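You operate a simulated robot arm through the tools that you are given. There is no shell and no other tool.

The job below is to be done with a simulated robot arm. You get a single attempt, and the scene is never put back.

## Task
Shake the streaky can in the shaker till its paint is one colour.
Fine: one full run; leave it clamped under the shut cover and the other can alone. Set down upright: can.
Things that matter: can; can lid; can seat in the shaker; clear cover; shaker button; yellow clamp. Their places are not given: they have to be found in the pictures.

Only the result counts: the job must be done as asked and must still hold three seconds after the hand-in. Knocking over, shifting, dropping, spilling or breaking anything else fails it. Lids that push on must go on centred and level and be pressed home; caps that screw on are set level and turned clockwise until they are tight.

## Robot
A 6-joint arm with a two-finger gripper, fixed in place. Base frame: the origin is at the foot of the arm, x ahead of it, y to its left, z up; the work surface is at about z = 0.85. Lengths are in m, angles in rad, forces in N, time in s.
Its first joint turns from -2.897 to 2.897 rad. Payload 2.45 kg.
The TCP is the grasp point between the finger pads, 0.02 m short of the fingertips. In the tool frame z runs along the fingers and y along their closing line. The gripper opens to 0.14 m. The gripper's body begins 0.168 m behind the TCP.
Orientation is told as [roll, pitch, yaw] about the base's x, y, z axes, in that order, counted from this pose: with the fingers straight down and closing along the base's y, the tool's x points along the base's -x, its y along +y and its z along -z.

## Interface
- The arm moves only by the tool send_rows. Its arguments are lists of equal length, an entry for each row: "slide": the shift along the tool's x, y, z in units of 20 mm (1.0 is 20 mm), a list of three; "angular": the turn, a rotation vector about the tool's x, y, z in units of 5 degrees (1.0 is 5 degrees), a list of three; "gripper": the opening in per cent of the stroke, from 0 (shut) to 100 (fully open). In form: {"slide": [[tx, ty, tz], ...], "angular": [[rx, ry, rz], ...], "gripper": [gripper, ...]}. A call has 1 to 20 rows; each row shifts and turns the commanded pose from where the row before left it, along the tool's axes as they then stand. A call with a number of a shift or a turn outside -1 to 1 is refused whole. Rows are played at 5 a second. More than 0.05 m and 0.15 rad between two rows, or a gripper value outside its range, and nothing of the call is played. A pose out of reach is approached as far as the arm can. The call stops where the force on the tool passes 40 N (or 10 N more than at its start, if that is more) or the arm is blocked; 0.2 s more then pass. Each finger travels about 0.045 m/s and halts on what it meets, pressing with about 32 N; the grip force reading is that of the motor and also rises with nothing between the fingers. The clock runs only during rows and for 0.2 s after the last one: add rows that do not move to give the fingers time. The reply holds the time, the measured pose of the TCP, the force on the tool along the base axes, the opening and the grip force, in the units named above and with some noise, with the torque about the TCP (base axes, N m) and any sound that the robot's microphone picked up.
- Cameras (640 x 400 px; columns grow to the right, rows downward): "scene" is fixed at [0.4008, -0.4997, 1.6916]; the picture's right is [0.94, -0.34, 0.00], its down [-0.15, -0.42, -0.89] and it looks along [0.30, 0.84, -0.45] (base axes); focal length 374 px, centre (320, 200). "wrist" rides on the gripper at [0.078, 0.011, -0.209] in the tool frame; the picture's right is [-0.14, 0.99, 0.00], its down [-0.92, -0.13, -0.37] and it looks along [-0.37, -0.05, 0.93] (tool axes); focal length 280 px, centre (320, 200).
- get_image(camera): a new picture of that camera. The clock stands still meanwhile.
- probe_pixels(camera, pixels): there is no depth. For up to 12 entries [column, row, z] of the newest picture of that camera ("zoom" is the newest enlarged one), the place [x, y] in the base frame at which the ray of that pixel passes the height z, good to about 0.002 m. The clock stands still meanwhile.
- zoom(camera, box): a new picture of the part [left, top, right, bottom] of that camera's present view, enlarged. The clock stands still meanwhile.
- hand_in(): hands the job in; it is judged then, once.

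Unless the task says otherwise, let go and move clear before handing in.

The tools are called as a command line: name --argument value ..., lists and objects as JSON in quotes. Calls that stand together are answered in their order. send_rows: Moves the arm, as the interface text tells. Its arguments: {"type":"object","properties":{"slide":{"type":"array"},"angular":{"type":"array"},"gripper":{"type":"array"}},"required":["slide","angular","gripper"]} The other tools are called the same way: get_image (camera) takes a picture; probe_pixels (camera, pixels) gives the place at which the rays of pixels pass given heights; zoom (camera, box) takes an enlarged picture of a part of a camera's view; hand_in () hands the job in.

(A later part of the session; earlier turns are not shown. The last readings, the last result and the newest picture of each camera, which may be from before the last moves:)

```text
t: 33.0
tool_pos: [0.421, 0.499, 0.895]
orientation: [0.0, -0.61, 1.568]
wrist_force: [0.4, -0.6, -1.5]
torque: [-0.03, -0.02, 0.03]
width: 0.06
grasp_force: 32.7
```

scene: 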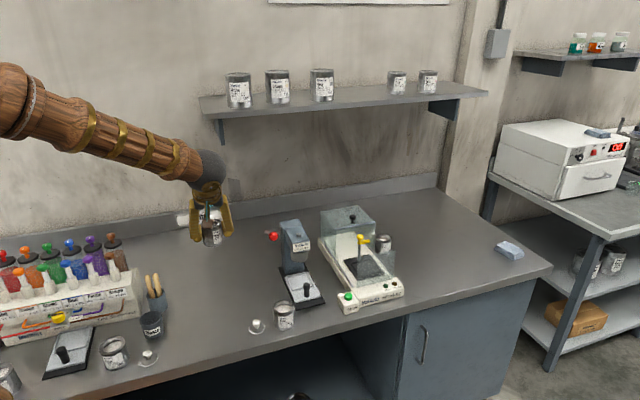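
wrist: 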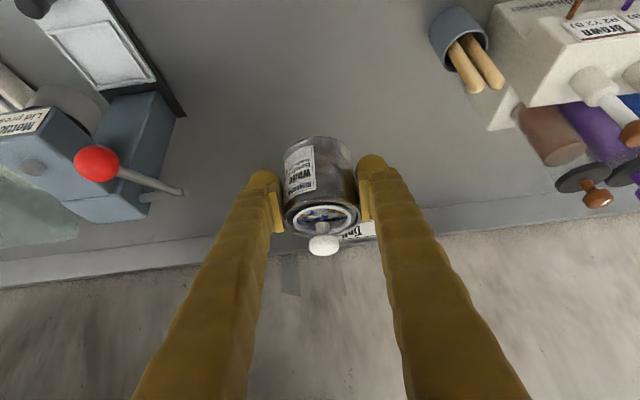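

No contact yet at z 0.895. I'll take small 1.5 mm steps down until the force shows contact.

send_rows --slide '[[0.043, 0, 0.0614], [0.043, 0, 0.0614], [0.043, 0, 0.0614]]' --angular '[[0, 0, 0], [0, 0, 0], [0, 0, 0]]' --gripper '[30, 30, 30]'

```text
t: 33.8
tool_pos: [0.4211, 0.5003, 0.8908]
orientation: [0.0, -0.611, 1.569]
wrist_force: [-8.0, -4.1, 23.5]
torque: [-0.05, -0.47, -0.09]
width: 0.06
grasp_force: 32.1
```

Contact at z 0.891 with 23 N. I'll ease up 1 mm and open the gripper.

send_rows --slide '[[-0.025, 0, -0.035], [0, 0, 0], [0, 0, 0], [0, 0, 0], [0, 0, 0]]' --angular '[[0, 0, 0], [0, 0, 0], [0, 0, 0], [0, 0, 0], [0, 0, 0]]' --gripper '[30, 60, 60, 60, 60]'

get_image --camera "wrist"

zoom --camera "scene" --box '[180, 200, 280, 320]'

```text
t: 35.0
tool_pos: [0.4211, 0.4992, 0.8918]
orientation: [-0.001, -0.61, 1.57]
wrist_force: [0.0, 0.8, -0.6]
torque: [0.0, 0.02, -0.03]
width: 0.0843
grasp_force: 0.1
```

```text
taken
```

wrist: 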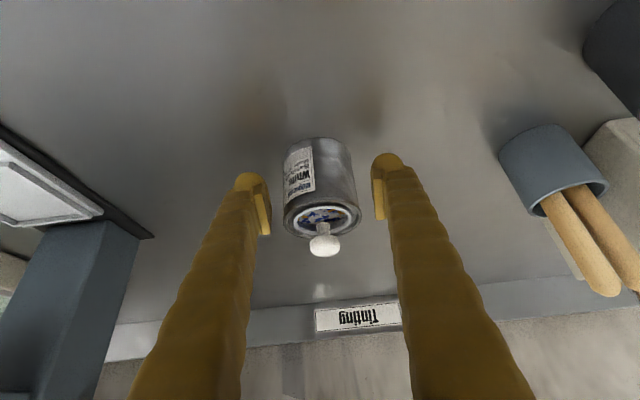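

```text
3.33 times, centred on (230, 260) of scene
```

zoom: 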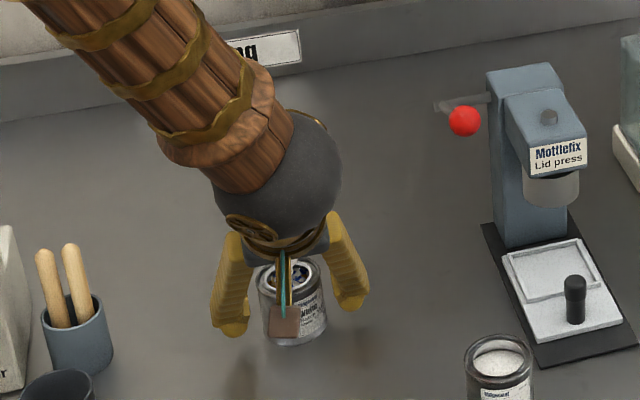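

The can stands upright and free. I'll probe its centre, then reduce the tilt from 35° to 20° about the TCP, since the fingers just swing alongside the can.

zoom --camera "wrist" --box '[270, 130, 380, 270]'

probe_pixels --camera "wrist" --pixels '[[322, 220, 0.914], [284, 218, 0.914], [361, 216, 0.914], [324, 246, 0.937]]'

```text
2.86 times, centred on (325, 200) of wrist
```

zoom: 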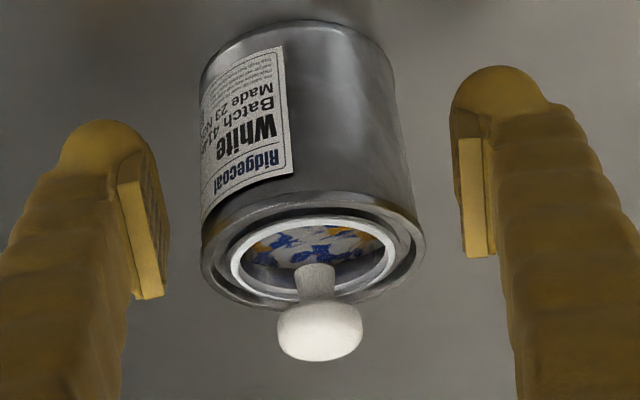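

```text
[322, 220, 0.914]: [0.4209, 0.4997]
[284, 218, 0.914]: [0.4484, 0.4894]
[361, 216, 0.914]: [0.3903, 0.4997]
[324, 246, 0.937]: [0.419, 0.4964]
```

The can is at about (0.420, 0.497), nearly centred. I'll tilt to 20°, raise 5 mm and regrip.

send_rows --slide '[[0, 0, 0], [0, 0, 0], [0, 0, 0], [0.0085, 0, -0.269], [0, 0, 0], [0, 0, 0], [0, 0, 0], [0, 0, 0]]' --angular '[[0, 1, 0], [0, 1, 0], [0, 1, 0], [0, 0, 0], [0, 0, 0], [0, 0, 0], [0, 0, 0], [0, 0, 0]]' --gripper '[60, 60, 60, 60, 60, 30, 30, 30]'

get_image --camera "wrist"

zoom --camera "scene" --box '[180, 200, 280, 320]'

```text
t: 36.8
tool_pos: [0.4207, 0.4978, 0.8968]
orientation: [0.0, -0.35, 1.571]
wrist_force: [1.1, -0.1, 3.0]
torque: [0.01, -0.16, 0.0]
width: 0.0599
grasp_force: 32.3
```

```text
taken
```

wrist: 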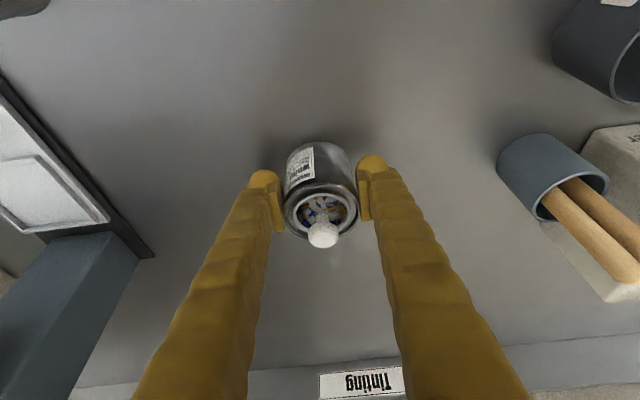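

```text
3.33 times, centred on (230, 260) of scene
```

zoom: 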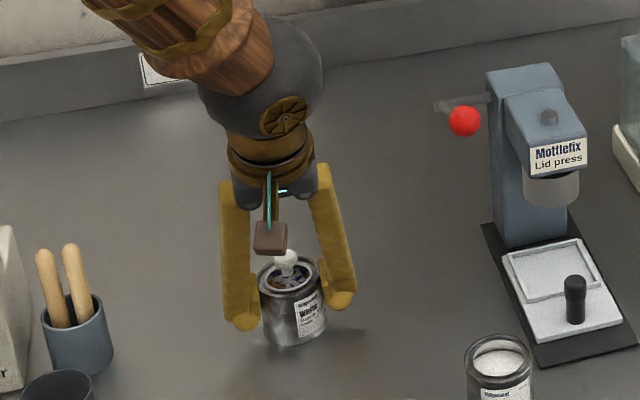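

Regripped at 20° tilt with width 0.060. I'll lift to z 1.18 and carry the can back toward the seat.

send_rows --slide '[[-0.342, 0, -0.94], [-0.342, 0, -0.94], [-0.342, 0, -0.94], [-0.342, 0, -0.94], [-0.342, 0, -0.94], [-0.342, 0, -0.94], [-0.342, 0, -0.94], [-0.342, 0, -0.94], [-0.342, 0, -0.94], [-0.342, 0, -0.94], [-0.342, 0, -0.94], [-0.342, 0, -0.94], [-0.342, 0, -0.94], [-0.342, 0, -0.94]]' --angular '[[0, 0, 0], [0, 0, 0], [0, 0, 0], [0, 0, 0], [0, 0, 0], [0, 0, 0], [0, 0, 0], [0, 0, 0], [0, 0, 0], [0, 0, 0], [0, 0, 0], [0, 0, 0], [0, 0, 0], [0, 0, 0]]' --gripper '[30, 30, 30, 30, 30, 30, 30, 30, 30, 30, 30, 30, 30, 30]'

send_rows --slide '[[0.133, -0.996, -0.0484], [0.133, -0.996, -0.0484], [0.133, -0.996, -0.0484], [0.133, -0.996, -0.0484], [0.133, -0.996, -0.0484], [0.133, -0.996, -0.0484], [0.133, -0.996, -0.0484], [0.133, -0.996, -0.0484], [0.133, -0.996, -0.0484], [0.133, -0.996, -0.0484], [0.133, -0.996, -0.0484], [0.133, -0.996, -0.0484], [0.133, -0.996, -0.0484], [0.133, -0.996, -0.0484], [0.133, -0.996, -0.0484], [0.133, -0.996, -0.0484], [0.133, -0.996, -0.0484], [0.133, -0.996, -0.0484]]' --angular '[[0, 0, 0], [0, 0, 0], [0, 0, 0], [0, 0, 0], [0, 0, 0], [0, 0, 0], [0, 0, 0], [0, 0, 0], [0, 0, 0], [0, 0, 0], [0, 0, 0], [0, 0, 0], [0, 0, 0], [0, 0, 0], [0, 0, 0], [0, 0, 0], [0, 0, 0], [0, 0, 0]]' --gripper '[30, 30, 30, 30, 30, 30, 30, 30, 30, 30, 30, 30, 30, 30, 30, 30, 30, 30]'

```text
t: 39.8
tool_pos: [0.4193, 0.4975, 1.1776]
orientation: [0.0, -0.349, 1.572]
wrist_force: [0.2, 0.4, -1.9]
torque: [-0.03, 0.02, -0.01]
width: 0.0596
grasp_force: 31.9
```

```text
t: 43.6
tool_pos: [0.7774, 0.4449, 1.1795]
orientation: [-0.001, -0.348, 1.57]
wrist_force: [-0.7, -0.1, -2.1]
torque: [-0.02, 0.0, 0.0]
width: 0.0595
grasp_force: 31.8
```

I've passed the lid press and am at (0.777, 0.445, 1.180). I'll finish the move above the seat and descend to z 1.08.

send_rows --slide '[[0.1, -0.869, -0.0364], [0.1, -0.869, -0.0364], [0.1, -0.869, -0.0364], [0.1, -0.869, -0.0364], [0.1, -0.869, -0.0364], [0.1, -0.869, -0.0364], [0.1, -0.869, -0.0364], [0.342, 0, 0.94], [0.342, 0, 0.94], [0.342, 0, 0.94], [0.342, 0, 0.94], [0.342, 0, 0.94]]' --angular '[[0, 0, 0], [0, 0, 0], [0, 0, 0], [0, 0, 0], [0, 0, 0], [0, 0, 0], [0, 0, 0], [0, 0, 0], [0, 0, 0], [0, 0, 0], [0, 0, 0], [0, 0, 0]]' --gripper '[30, 30, 30, 30, 30, 30, 30, 30, 30, 30, 30, 30]'

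get_image --camera "wrist"

zoom --camera "scene" --box '[310, 170, 430, 310]'

```text
t: 46.2
tool_pos: [0.9016, 0.43, 1.0781]
orientation: [0.0, -0.349, 1.57]
wrist_force: [0.0, 0.5, -1.0]
torque: [0.01, -0.04, 0.01]
width: 0.0592
grasp_force: 32.0
```

```text
taken
```

wrist: 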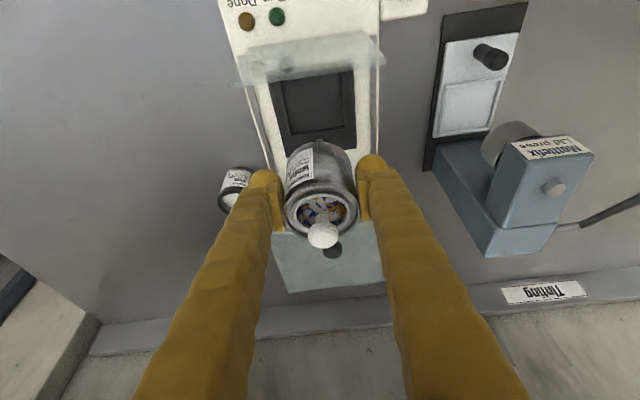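

```text
2.86 times, centred on (370, 240) of scene
```

zoom: 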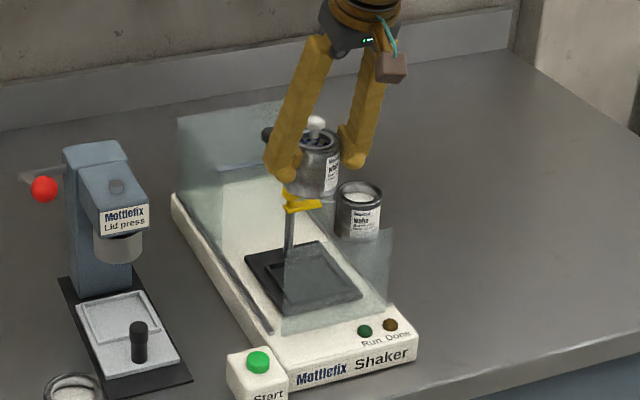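

Aligned over the seat at (0.9016, 0.430). I'll descend 0.10 m with a 2 mm correction in x.

send_rows --slide '[[0.342, 0.02, 0.94], [0.342, 0.02, 0.94], [0.342, 0.02, 0.94], [0.342, 0.02, 0.94], [0.342, 0.02, 0.94]]' --angular '[[0, 0, 0], [0, 0, 0], [0, 0, 0], [0, 0, 0], [0, 0, 0]]' --gripper '[30, 30, 30, 30, 30]'

get_image --camera "wrist"

zoom --camera "scene" --box '[325, 205, 425, 305]'

```text
t: 47.4
tool_pos: [0.899, 0.4298, 0.9771]
orientation: [-0.001, -0.348, 1.571]
wrist_force: [0.7, -0.6, -1.7]
torque: [-0.02, 0.01, 0.02]
width: 0.0593
grasp_force: 32.2
```

```text
taken
```

wrist: 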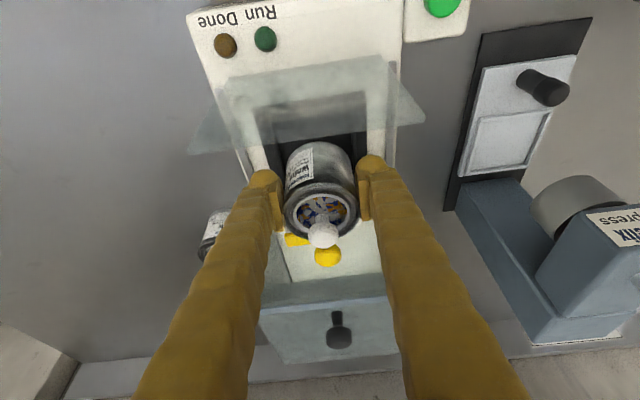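

```text
4.00 times, centred on (375, 255) of scene
```

zoom: 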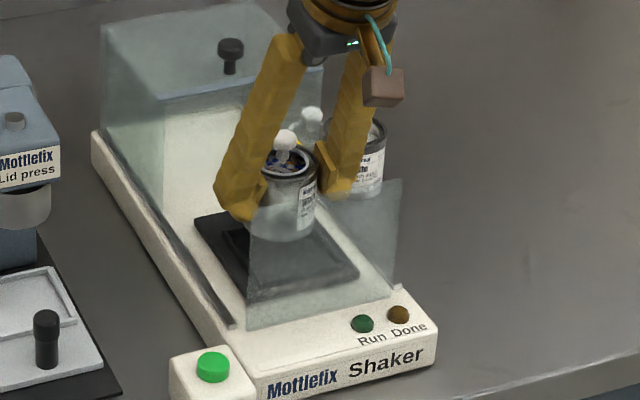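

The can is behind the panel and above the recess at TCP z 0.977, with nothing touching. I'll go down in 3 mm steps and watch the force.

send_rows --slide '[[0.0513, 0, 0.141], [0.0513, 0, 0.141], [0.0513, 0, 0.141], [0.0513, 0, 0.141], [0.0513, 0, 0.141], [0.0513, 0, 0.141], [0.0513, 0, 0.141]]' --angular '[[0, 0, 0], [0, 0, 0], [0, 0, 0], [0, 0, 0], [0, 0, 0], [0, 0, 0], [0, 0, 0]]' --gripper '[30, 30, 30, 30, 30, 30, 30]'

```text
t: 49.0
tool_pos: [0.8988, 0.4311, 0.9563]
orientation: [0.001, -0.348, 1.57]
wrist_force: [-0.5, -2.9, 4.8]
torque: [0.12, -0.07, 0.01]
width: 0.0593
grasp_force: 32.3
```

The force rose by about 6 N at z 0.956, so contact is beginning. I'll check in the pictures whether the can sits flat inside the recess.

zoom --camera "scene" --box '[345, 230, 415, 300]'

zoom --camera "wrist" --box '[240, 80, 400, 280]'

```text
5.71 times, centred on (380, 265) of scene
```

zoom: 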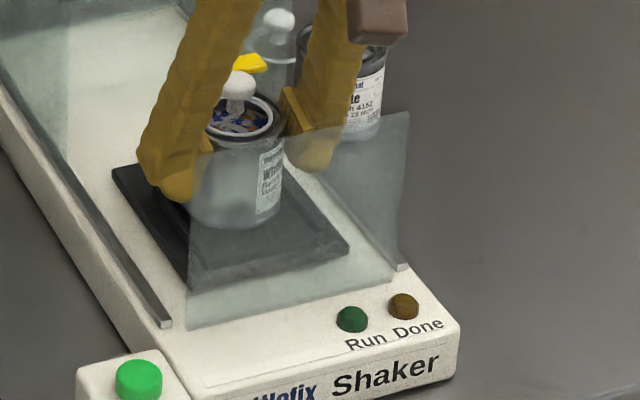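

```text
2.00 times, centred on (320, 180) of wrist
```

zoom: 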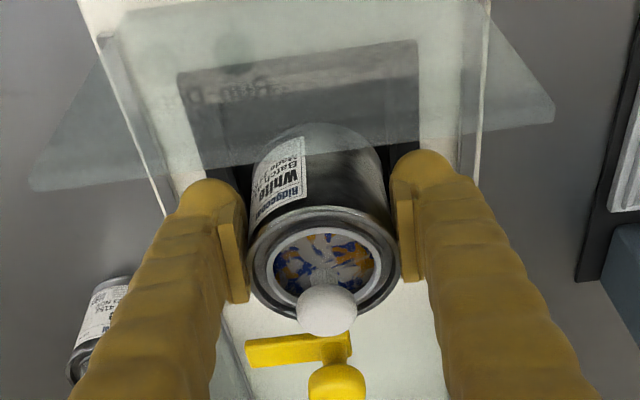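

I'll probe the can's lower front edge, to compare with where it should be if it rests on the recess floor.

probe_pixels --camera "scene" --pixels '[[365.2, 269.9, 0.909], [365.2, 269.9, 0.905], [366, 252, 0.973], [358.5, 252, 0.973], [372, 249, 0.973]]'

probe_pixels --camera "wrist" --pixels '[[323, 211, 0.973], [284, 213, 0.973], [360, 209, 0.973], [324, 234, 0.997]]'

```text
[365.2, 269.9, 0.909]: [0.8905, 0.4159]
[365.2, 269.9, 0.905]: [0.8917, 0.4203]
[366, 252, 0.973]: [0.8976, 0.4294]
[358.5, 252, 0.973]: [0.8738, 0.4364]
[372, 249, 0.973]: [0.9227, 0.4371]
```

```text
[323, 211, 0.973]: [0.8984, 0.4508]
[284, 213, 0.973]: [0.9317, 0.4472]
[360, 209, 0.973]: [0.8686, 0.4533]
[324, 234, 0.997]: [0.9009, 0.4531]
```

The wrist "probe" used the older picture, but the scene probe puts the can's top at (0.898, 0.430, 0.973), which is consistent. I'll press down 1 mm at a time to confirm firm, even contact.

send_rows --slide '[[0.0171, 0, 0.047], [0.0171, 0, 0.047]]' --angular '[[0, 0, 0], [0, 0, 0]]' --gripper '[30, 30]'

get_image --camera "wrist"

zoom --camera "scene" --box '[350, 240, 390, 290]'

```text
t: 49.6
tool_pos: [0.8975, 0.4312, 0.9566]
orientation: [-0.001, -0.35, 1.571]
wrist_force: [0.1, -11.2, 25.5]
torque: [0.46, -0.1, -0.28]
width: 0.0594
grasp_force: 32.1
```

```text
taken
```

wrist: 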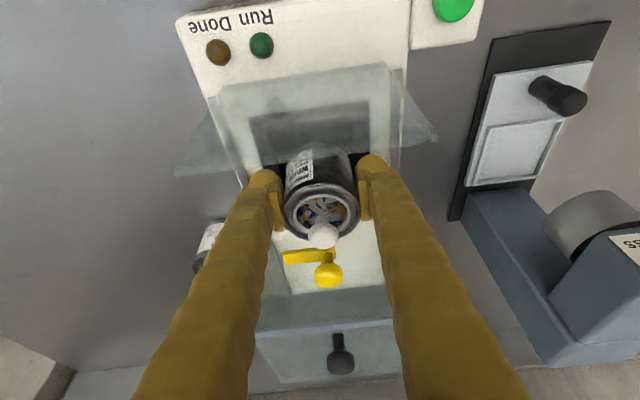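

```text
8.00 times, centred on (370, 265) of scene
```

zoom: 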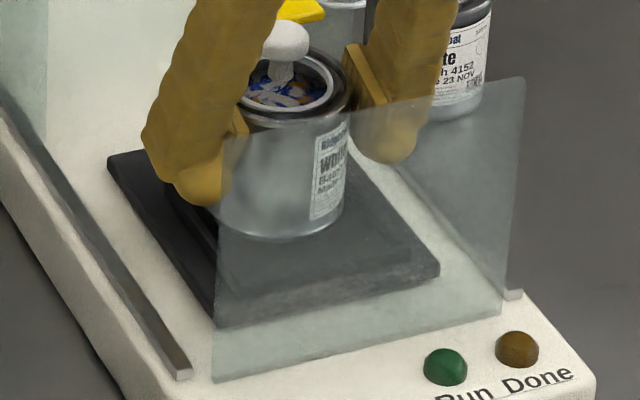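

Pressing gives 25 N with a torque of 0.46 N·m about x. That hints that contact is toward the +y (rear) side, so I'll measure the can's centre precisely from the fresh views.

zoom --camera "wrist" --box '[270, 140, 370, 260]'

```text
3.33 times, centred on (320, 200) of wrist
```

zoom: 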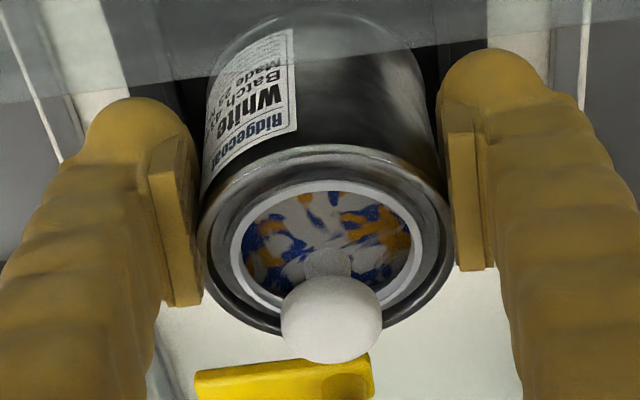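

I'll probe the rim's centre and edges in this zoom.

probe_pixels --camera "zoom" --pixels '[[325, 241, 0.973], [197, 245, 0.973], [452, 235, 0.973], [320, 148, 0.973], [322, 335, 0.973], [331, 318, 0.998], [310, 12, 0.909], [205, 150, 0.94], [433, 130, 0.94]]'

```text
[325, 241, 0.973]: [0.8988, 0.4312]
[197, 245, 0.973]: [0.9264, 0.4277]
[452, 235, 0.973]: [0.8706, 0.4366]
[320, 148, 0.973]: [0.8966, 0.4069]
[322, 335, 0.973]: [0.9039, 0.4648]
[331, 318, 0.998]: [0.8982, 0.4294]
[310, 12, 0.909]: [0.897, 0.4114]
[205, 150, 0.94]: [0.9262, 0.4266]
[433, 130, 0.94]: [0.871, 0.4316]
```

The force and torque put the contact at y ≈ 0.47, on the rear wall of the recess, and the probes show the can's bottom centred near y 0.44. The can is a few mm too far back, so I'll lift 12 mm and look at it again.

send_rows --slide '[[-0.103, 0, -0.282], [-0.103, 0, -0.282], [-0.034, 0, -0.094]]' --angular '[[0, 0, 0], [0, 0, 0], [0, 0, 0]]' --gripper '[30, 30, 30]'

zoom --camera "wrist" --box '[270, 140, 370, 260]'

zoom --camera "scene" --box '[350, 235, 390, 285]'

```text
t: 50.4
tool_pos: [0.8971, 0.4309, 0.9683]
orientation: [0.001, -0.348, 1.572]
wrist_force: [-0.4, 0.1, -1.9]
torque: [-0.01, -0.03, 0.02]
width: 0.0591
grasp_force: 32.2
```

```text
3.33 times, centred on (320, 200) of wrist
```

zoom: 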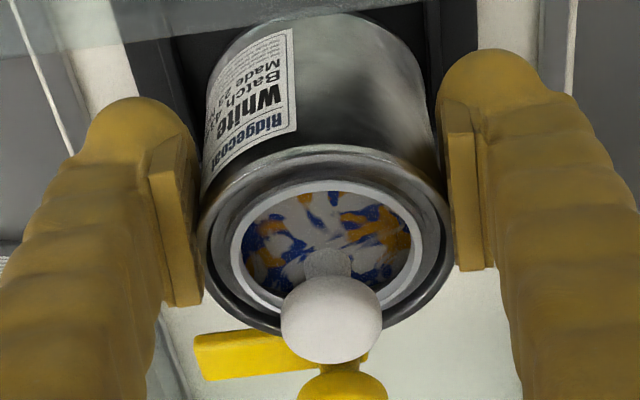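

```text
8.00 times, centred on (370, 260) of scene
```

zoom: 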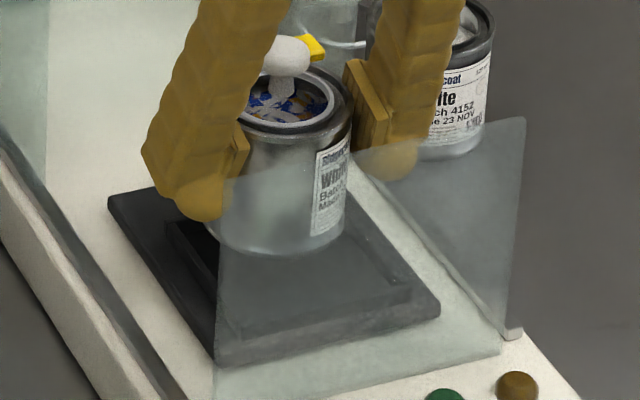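

The can hangs the same way in the grip. I'll retake the wrist zoom to probe its rim and lower edge at this height, and compare for tilt.

zoom --camera "wrist" --box '[270, 140, 370, 260]'

probe_pixels --camera "zoom" --pixels '[[325, 241, 0.985], [320, 148, 0.985], [322, 335, 0.985], [331, 318, 1.01], [318, 13, 0.921], [197, 245, 0.985], [452, 235, 0.985]]'

get_image --camera "wrist"

```text
3.33 times, centred on (320, 200) of wrist
```

zoom: 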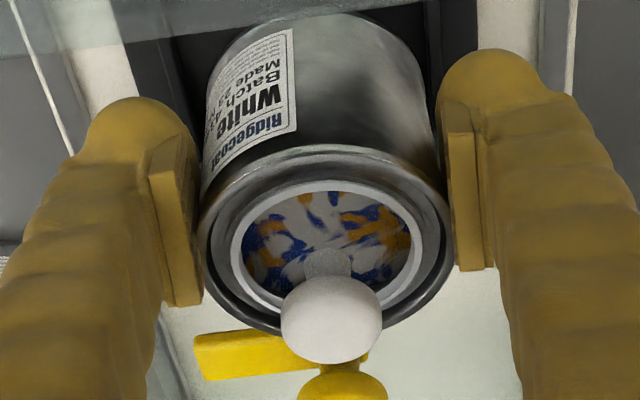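

```text
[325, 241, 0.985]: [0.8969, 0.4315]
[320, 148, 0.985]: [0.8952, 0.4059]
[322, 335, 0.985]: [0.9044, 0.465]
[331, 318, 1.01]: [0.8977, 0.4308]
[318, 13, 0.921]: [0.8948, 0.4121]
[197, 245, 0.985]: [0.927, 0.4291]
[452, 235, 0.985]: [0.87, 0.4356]
```

```text
taken
```

wrist: 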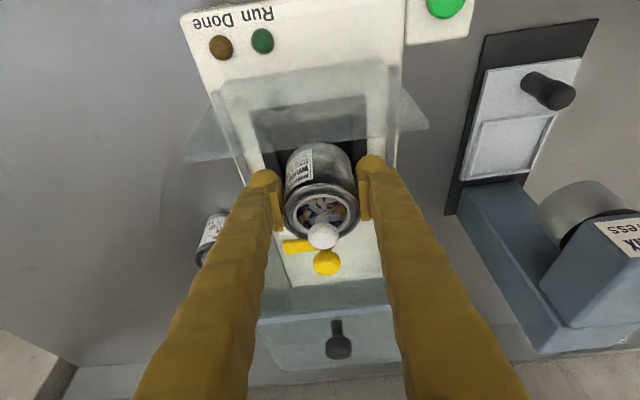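

The rim spans y 0.406–0.465, and the contact evidence agrees that the can's centre is about 9 mm behind the TCP. I'll shift 10 mm toward -y and come down again in small steps.

send_rows --slide '[[0.235, 0, -0.0855], [0.235, 0, -0.0855], [0.0513, 0, 0.141], [0.0513, 0, 0.141], [0.0513, 0, 0.141]]' --angular '[[0, 0, 0], [0, 0, 0], [0, 0, 0], [0, 0, 0], [0, 0, 0]]' --gripper '[30, 30, 30, 30, 30]'

send_rows --slide '[[0.0342, 0, 0.094], [0.0342, 0, 0.094]]' --angular '[[0, 0, 0], [0, 0, 0]]' --gripper '[30, 30]'

```text
t: 51.6
tool_pos: [0.8988, 0.4216, 0.958]
orientation: [0.001, -0.348, 1.571]
wrist_force: [-0.2, 0.4, -1.3]
torque: [-0.03, -0.02, 0.01]
width: 0.0588
grasp_force: 32.0
```

```text
t: 52.2
tool_pos: [0.8984, 0.4209, 0.9548]
orientation: [0.0, -0.349, 1.57]
wrist_force: [-0.9, -0.8, -1.1]
torque: [-0.05, -0.01, -0.02]
width: 0.0592
grasp_force: 32.0
```

Now at z 0.9548 with no contact, lower than where it caught before, so it's clear of the wall. I'll keep going in 2 mm steps.

send_rows --slide '[[0.0342, 0, 0.094], [0.0342, 0, 0.094]]' --angular '[[0, 0, 0], [0, 0, 0]]' --gripper '[30, 30]'

```text
t: 52.8
tool_pos: [0.8979, 0.4204, 0.9499]
orientation: [0.0, -0.349, 1.572]
wrist_force: [0.6, 0.2, -2.3]
torque: [-0.05, 0.0, 0.02]
width: 0.0591
grasp_force: 32.0
```

Still free at z 0.950, so I'll continue down.

send_rows --slide '[[0.0342, 0, 0.094], [0.0342, 0, 0.094]]' --angular '[[0, 0, 0], [0, 0, 0]]' --gripper '[30, 30]'

```text
t: 53.4
tool_pos: [0.8984, 0.4196, 0.9488]
orientation: [-0.001, -0.351, 1.57]
wrist_force: [-1.3, -1.2, 11.4]
torque: [-0.28, 0.01, 0.0]
width: 0.0594
grasp_force: 32.8
```

Contact at z 0.949, which puts the can's bottom at 0.902. That is 8 mm below the wall-top contact, so the can is on the recess floor. I'll look before releasing.

zoom --camera "scene" --box '[350, 235, 390, 285]'

zoom --camera "wrist" --box '[250, 120, 390, 280]'

```text
8.00 times, centred on (370, 260) of scene
```

zoom: 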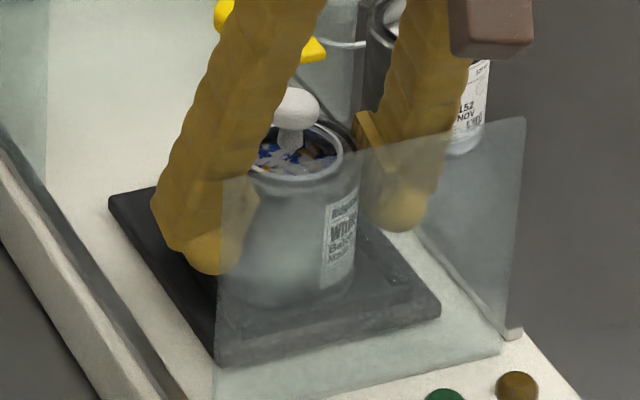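

```text
2.50 times, centred on (320, 200) of wrist
```

zoom: 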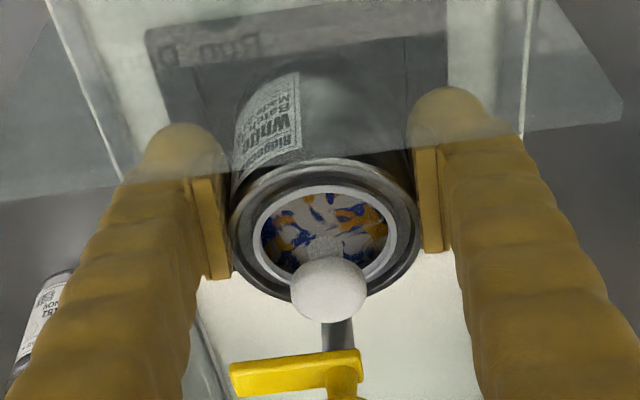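

The can sits inside the recess frame. I'll open the gripper to release it.

send_rows --slide '[[0, 0, 0], [0, 0, 0], [0, 0, 0], [0, 0, 0]]' --angular '[[0, 0, 0], [0, 0, 0], [0, 0, 0], [0, 0, 0]]' --gripper '[60, 60, 60, 60]'

zoom --camera "scene" --box '[350, 235, 390, 285]'

zoom --camera "wrist" --box '[250, 120, 390, 280]'

```text
t: 54.4
tool_pos: [0.8982, 0.4213, 0.9465]
orientation: [0.0, -0.35, 1.571]
wrist_force: [-0.2, -0.4, -0.7]
torque: [0.01, 0.01, -0.04]
width: 0.0842
grasp_force: 0.0
```

```text
8.00 times, centred on (370, 260) of scene
```

zoom: 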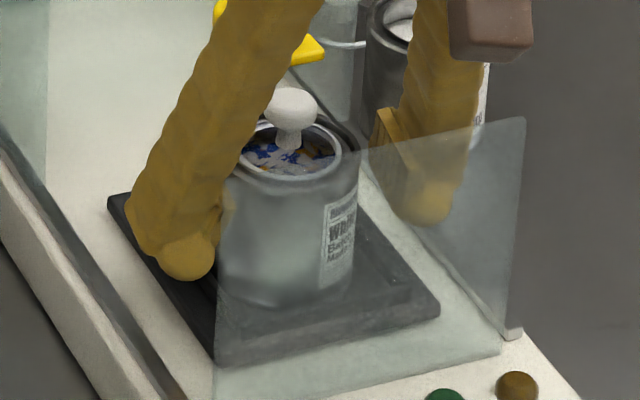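

```text
2.50 times, centred on (320, 200) of wrist
```

zoom: 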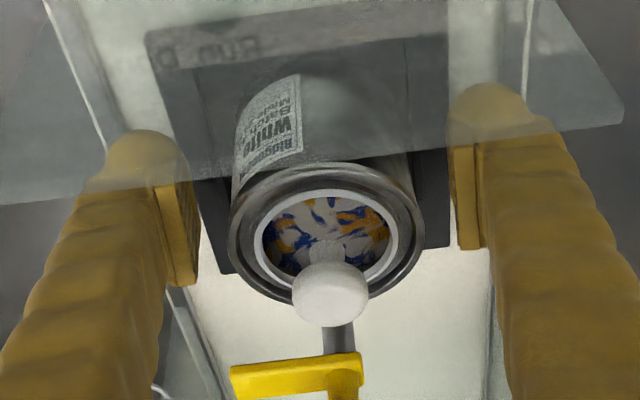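

The can is released and stands in the seat. I'll back out along the tool axis and take pictures.

send_rows --slide '[[0, 0, -1], [0, 0, -1], [0, 0, -1], [0, 0, -1], [0, 0, -1], [0, 0, -1], [0, 0, -1], [0, 0, -1]]' --angular '[[0, 0, 0], [0, 0, 0], [0, 0, 0], [0, 0, 0], [0, 0, 0], [0, 0, 0], [0, 0, 0], [0, 0, 0]]' --gripper '[60, 60, 60, 60, 60, 60, 60, 60]'

get_image --camera "wrist"

zoom --camera "wrist" --box '[240, 90, 400, 290]'

zoom --camera "scene" --box '[335, 220, 405, 300]'

```text
t: 56.2
tool_pos: [0.8988, 0.3644, 1.0971]
orientation: [0.001, -0.35, 1.569]
wrist_force: [-1.0, 0.9, -0.3]
torque: [0.0, 0.0, 0.02]
width: 0.084
grasp_force: 0.1
```

```text
taken
```

wrist: 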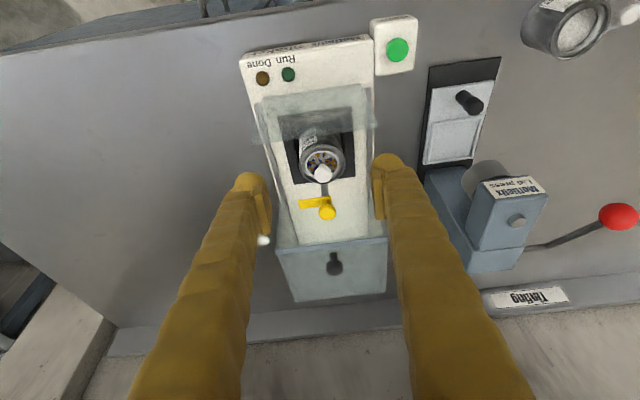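

```text
2.00 times, centred on (320, 190) of wrist
```

zoom: 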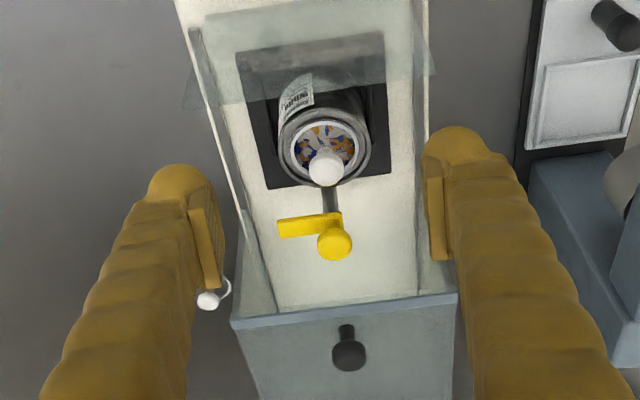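

```text
5.00 times, centred on (370, 260) of scene
```

zoom: 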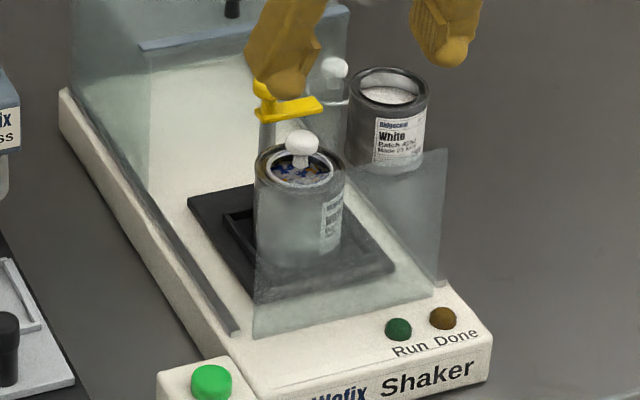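

The can stands upright in the seat, with the clamp arm at wrist (315,200) still pointing to +x. I'll back off toward -y to get an unobstructed look at the clamp from both cameras.

send_rows --slide '[[0.94, 0, -0.342], [0.94, 0, -0.342], [0.94, 0, -0.342], [0.94, 0, -0.342], [0.94, 0, -0.342], [0.94, 0, -0.342]]' --angular '[[0, 0, 0], [0, 0, 0], [0, 0, 0], [0, 0, 0], [0, 0, 0], [0, 0, 0]]' --gripper '[60, 60, 60, 60, 60, 60]'

get_image --camera "wrist"

get_image --camera "scene"

zoom --camera "scene" --box '[345, 225, 385, 275]'

zoom --camera "wrist" --box '[280, 200, 370, 290]'

```text
t: 57.6
tool_pos: [0.8997, 0.2464, 1.0977]
orientation: [-0.001, -0.348, 1.57]
wrist_force: [0.3, 0.0, -0.2]
torque: [-0.01, 0.0, 0.03]
width: 0.0837
grasp_force: 0.1
```

```text
taken
```

wrist: 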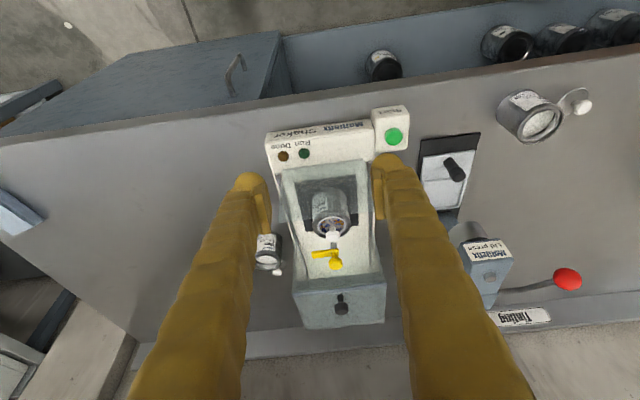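

```text
taken
```

scene: 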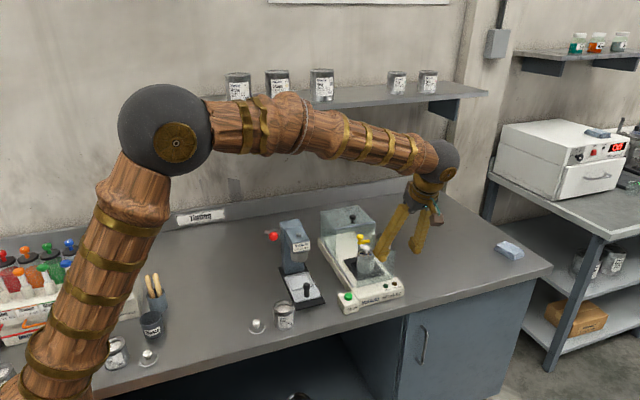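

```text
8.00 times, centred on (365, 250) of scene
```

zoom: 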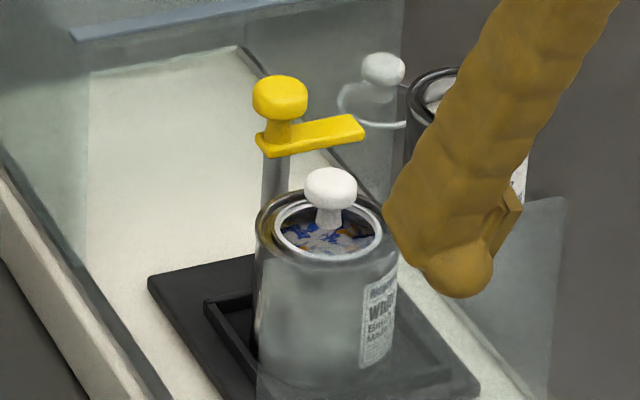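

```text
4.44 times, centred on (325, 245) of wrist
```

zoom: 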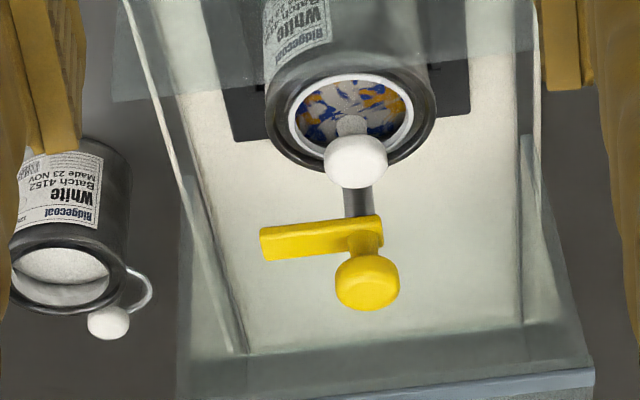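

Clear view: the knob is at scene (360,236) and wrist (336,264), and the plate tip is at scene (370,241) and wrist (312,255). I'll probe to fix their heights.

probe_pixels --camera "wrist" --pixels '[[335.7, 263, 0.98], [335.7, 263, 1.0], [311.6, 251.4, 0.96], [311.6, 251.4, 0.98], [312.2, 258.6, 0.96], [312.2, 258.6, 0.98], [338.6, 248.5, 0.96], [338.6, 248.5, 0.98], [340, 326, 1.02], [300, 295, 1.02], [384, 287, 1.02], [333, 231, 0.97]]'

probe_pixels --camera "scene" --pixels '[[360, 236.25, 0.98], [360, 236.25, 1.0], [368.75, 239.4, 0.96], [368.75, 239.4, 0.98], [370.75, 241.25, 0.96], [370.75, 241.25, 0.98], [358.75, 244.4, 0.96], [358.75, 244.4, 0.98], [366, 255, 0.966], [357, 254, 0.966], [374.6, 254, 0.966]]'

```text
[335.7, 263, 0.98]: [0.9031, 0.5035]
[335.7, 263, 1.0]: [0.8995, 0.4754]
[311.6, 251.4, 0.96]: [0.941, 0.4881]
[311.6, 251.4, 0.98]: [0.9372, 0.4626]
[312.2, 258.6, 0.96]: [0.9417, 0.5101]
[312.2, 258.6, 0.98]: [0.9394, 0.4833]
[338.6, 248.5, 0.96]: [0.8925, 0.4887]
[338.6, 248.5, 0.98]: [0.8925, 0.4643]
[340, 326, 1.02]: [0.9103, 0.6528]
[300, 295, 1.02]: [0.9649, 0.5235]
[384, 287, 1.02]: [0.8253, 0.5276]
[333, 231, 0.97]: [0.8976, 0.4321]
```

```text
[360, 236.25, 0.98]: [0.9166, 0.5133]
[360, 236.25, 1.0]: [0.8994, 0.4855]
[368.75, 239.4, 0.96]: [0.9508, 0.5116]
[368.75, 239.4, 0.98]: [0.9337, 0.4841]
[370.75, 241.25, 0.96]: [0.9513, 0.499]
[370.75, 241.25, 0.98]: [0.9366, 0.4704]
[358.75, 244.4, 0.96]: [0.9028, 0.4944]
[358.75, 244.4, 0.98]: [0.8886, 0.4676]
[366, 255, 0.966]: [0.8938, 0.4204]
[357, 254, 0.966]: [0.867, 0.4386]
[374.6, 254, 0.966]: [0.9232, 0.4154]
```

The plate top is at about z 0.973, just above the can rim (0.966), and the knob is at (0.8995, 0.486) with its top at about 0.996 and a diameter of about 22 mm. My plan is to grip the knob between the fingers at a 20° tilt with yaw 90°, then turn clockwise about the vertical by 90° to swing the arm over the can. First I'll move above the knob.

send_rows --slide '[[-0.912, 0, 0.42], [-0.912, 0, 0.42], [-0.912, 0, 0.42], [-0.912, 0, 0.42], [-0.912, 0, 0.42], [-0.912, 0, 0.42], [-0.912, 0, 0.42], [-0.912, 0, 0.42], [-0.912, 0, 0.42], [-0.912, 0, 0.42], [-0.912, 0, 0.42], [-0.912, 0, 0.42]]' --angular '[[0, 0, 0], [0, 0, 0], [0, 0, 0], [0, 0, 0], [0, 0, 0], [0, 0, 0], [0, 0, 0], [0, 0, 0], [0, 0, 0], [0, 0, 0], [0, 0, 0], [0, 0, 0]]' --gripper '[40, 40, 40, 40, 40, 40, 40, 40, 40, 40, 40, 40]'

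get_image --camera "wrist"

zoom --camera "wrist" --box '[270, 130, 370, 260]'

zoom --camera "scene" --box '[330, 190, 410, 280]'

```text
t: 60.2
tool_pos: [0.8984, 0.4858, 1.0762]
orientation: [0.001, -0.349, 1.572]
wrist_force: [0.6, 0.3, -0.3]
torque: [-0.02, 0.03, 0.04]
width: 0.0561
grasp_force: 0.2
```

```text
taken
```

wrist: 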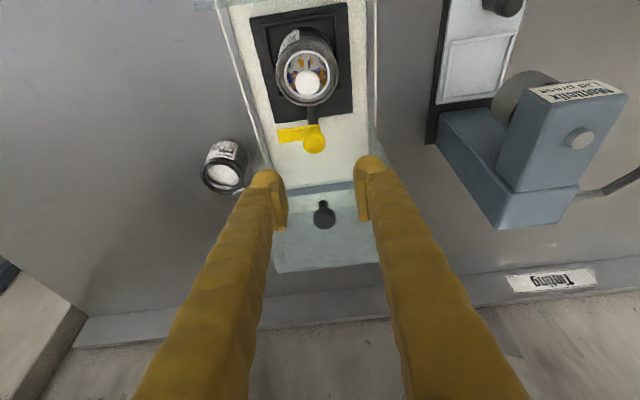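

```text
3.08 times, centred on (320, 195) of wrist
```

zoom: 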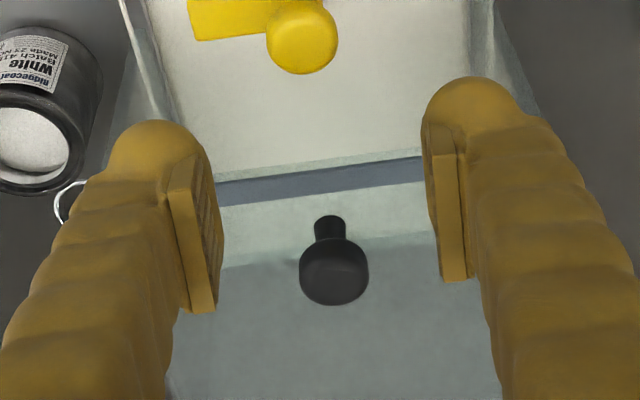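

```text
4.44 times, centred on (370, 235) of scene
```

zoom: 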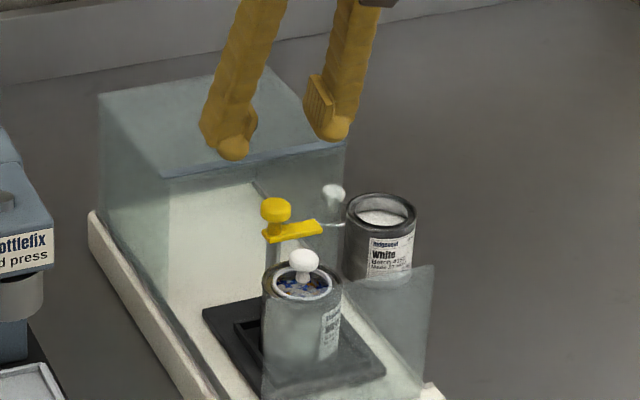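

The gripper is above the knob, which shows at wrist (314,140). I'll probe its position from this near-vertical view to centre the grip.

probe_pixels --camera "wrist" --pixels '[[314, 140, 0.99], [314, 140, 1.0], [303, 139, 0.99], [325.5, 139, 0.99], [279, 133, 0.973], [281, 142, 0.973], [307, 83, 0.995], [322, 185, 1.02], [323, 217, 1.045]]'

```text
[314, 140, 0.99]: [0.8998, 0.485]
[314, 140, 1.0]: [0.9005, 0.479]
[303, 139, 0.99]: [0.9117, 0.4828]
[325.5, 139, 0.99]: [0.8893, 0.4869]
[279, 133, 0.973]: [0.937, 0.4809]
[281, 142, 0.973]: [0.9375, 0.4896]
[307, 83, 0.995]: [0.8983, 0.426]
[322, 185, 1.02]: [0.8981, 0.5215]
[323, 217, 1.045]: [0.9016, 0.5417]
```

The knob is at (0.900, 0.484). I'll descend to TCP z 1.002, with the fingers either side of the knob and the tips just above the plate.

send_rows --slide '[[0.223, -0.0167, 0.577], [0.223, -0.0167, 0.577], [0.223, -0.0167, 0.577], [0.223, -0.0167, 0.577], [0.223, -0.0167, 0.577], [0.223, -0.0167, 0.577]]' --angular '[[0, 0, 0], [0, 0, 0], [0, 0, 0], [0, 0, 0], [0, 0, 0], [0, 0, 0]]' --gripper '[40, 40, 40, 40, 40, 40]'

zoom --camera "wrist" --box '[270, 130, 370, 260]'

zoom --camera "scene" --box '[335, 215, 395, 275]'

```text
t: 61.6
tool_pos: [0.9, 0.4845, 1.002]
orientation: [0.001, -0.35, 1.571]
wrist_force: [0.2, -0.6, -0.2]
torque: [-0.03, 0.0, -0.02]
width: 0.0557
grasp_force: 0.0
```

```text
3.08 times, centred on (320, 195) of wrist
```

zoom: 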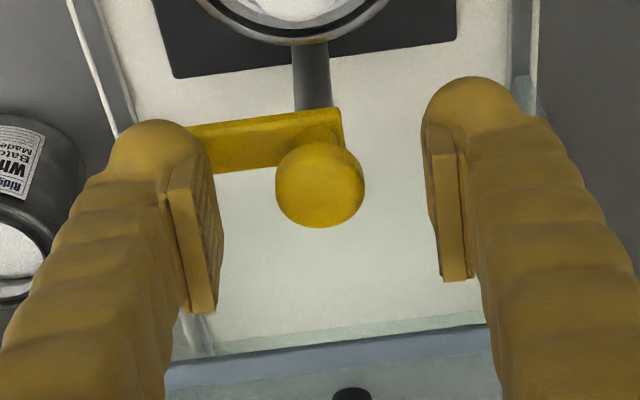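

```text
6.67 times, centred on (365, 245) of scene
```

zoom: 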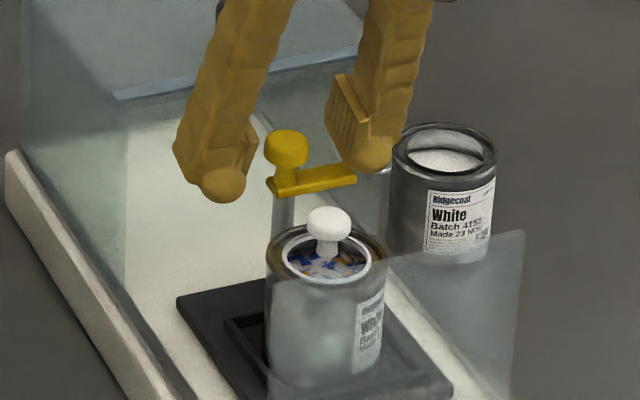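

The knob is centred under the TCP and between the pads. I'll close on it.

send_rows --slide '[[0, 0, 0], [0, 0, 0], [0, 0, 0], [0, 0, 0], [0, 0, 0]]' --angular '[[0, 0, 0], [0, 0, 0], [0, 0, 0], [0, 0, 0], [0, 0, 0]]' --gripper '[5, 5, 5, 5, 5]'

zoom --camera "wrist" --box '[270, 130, 370, 260]'

zoom --camera "scene" --box '[335, 215, 395, 275]'

```text
t: 62.8
tool_pos: [0.9004, 0.4843, 1.0021]
orientation: [0.002, -0.351, 1.571]
wrist_force: [1.1, -0.6, -1.7]
torque: [-0.01, -0.02, 0.01]
width: 0.0225
grasp_force: 44.3
```

```text
3.08 times, centred on (320, 195) of wrist
```

zoom: 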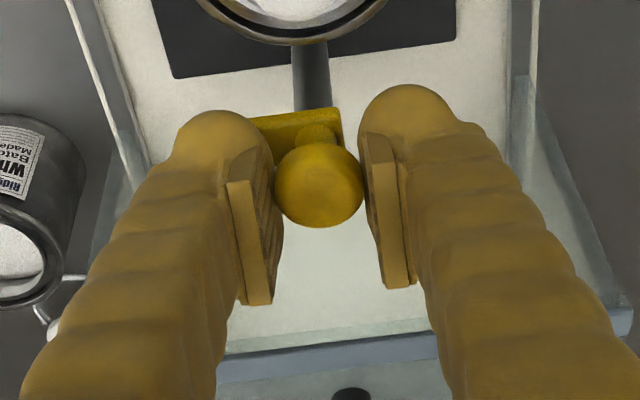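

```text
6.67 times, centred on (365, 245) of scene
```

zoom: 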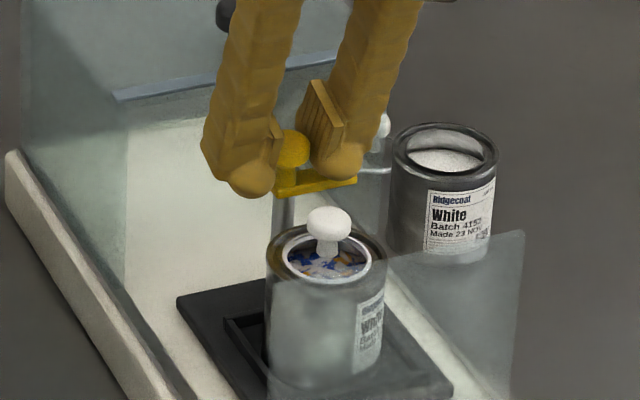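

The knob is gripped (width 0.0225). I'll turn clockwise about the vertical by 20° first and see whether the arm follows.

send_rows --slide '[[0, 0, 0], [0, 0, 0], [0, 0, 0], [0, 0, 0]]' --angular '[[0.342, 0, 0.94], [0.342, 0, 0.94], [0.342, 0, 0.94], [0.342, 0, 0.94]]' --gripper '[5, 5, 5, 5]'

zoom --camera "wrist" --box '[270, 130, 370, 260]'

zoom --camera "scene" --box '[335, 215, 395, 275]'

```text
t: 63.8
tool_pos: [0.8998, 0.4846, 1.0013]
orientation: [0.004, -0.346, 1.221]
wrist_force: [-0.1, 3.7, -29.8]
torque: [-0.21, 0.09, 0.0]
width: 0.0227
grasp_force: 45.4
```

```text
3.08 times, centred on (320, 195) of wrist
```

zoom: 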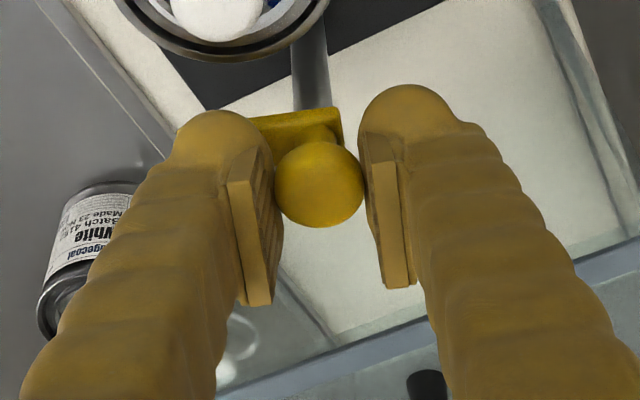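

```text
6.67 times, centred on (365, 245) of scene
```

zoom: 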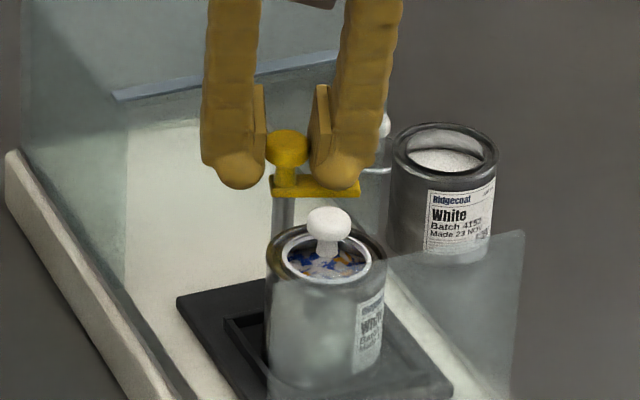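

The arm followed 20°, but the tool is being pulled down with 30 N, so the clamp seems to sink as it turns. I'll relax by lowering 0.6 mm and read the force.

send_rows --slide '[[0.0103, 0, 0.0282], [0, 0, 0]]' --angular '[[0, 0, 0], [0, 0, 0]]' --gripper '[5, 5]'

```text
t: 64.4
tool_pos: [0.9, 0.4839, 1.0009]
orientation: [0.0, -0.349, 1.22]
wrist_force: [-0.6, 2.2, -32.7]
torque: [-0.09, 0.02, -0.01]
width: 0.0227
grasp_force: 45.7
```

The pull stays around 31 N and doesn't fall as I lower, which looks like a spring drawing the clamp down once it leaves its park position. So I should hold the height while swinging. I'll restore the height and turn another 10° to check.

send_rows --slide '[[-0.0103, 0, -0.0282], [0, 0, 0], [0, 0, 0]]' --angular '[[0, 0, 0], [0.342, 0, 0.94], [0.342, 0, 0.94]]' --gripper '[5, 5, 5]'

zoom --camera "wrist" --box '[270, 130, 370, 260]'

zoom --camera "scene" --box '[335, 215, 395, 275]'

```text
t: 65.2
tool_pos: [0.8993, 0.4835, 1.003]
orientation: [0.002, -0.349, 1.046]
wrist_force: [-0.9, 3.5, -25.9]
torque: [-0.36, 0.29, 0.01]
width: 0.0227
grasp_force: 45.1
```

```text
3.08 times, centred on (320, 195) of wrist
```

zoom: 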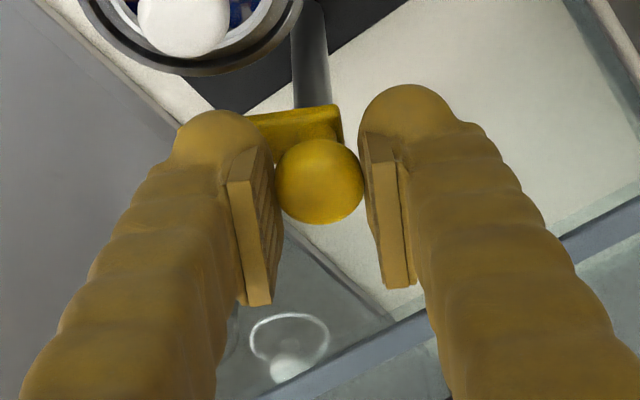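

```text
6.67 times, centred on (365, 245) of scene
```

zoom: 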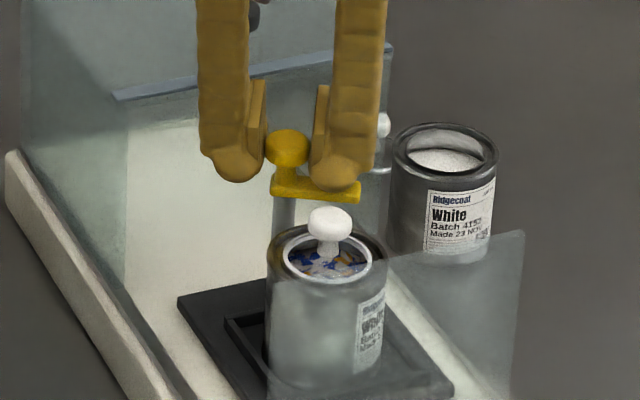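

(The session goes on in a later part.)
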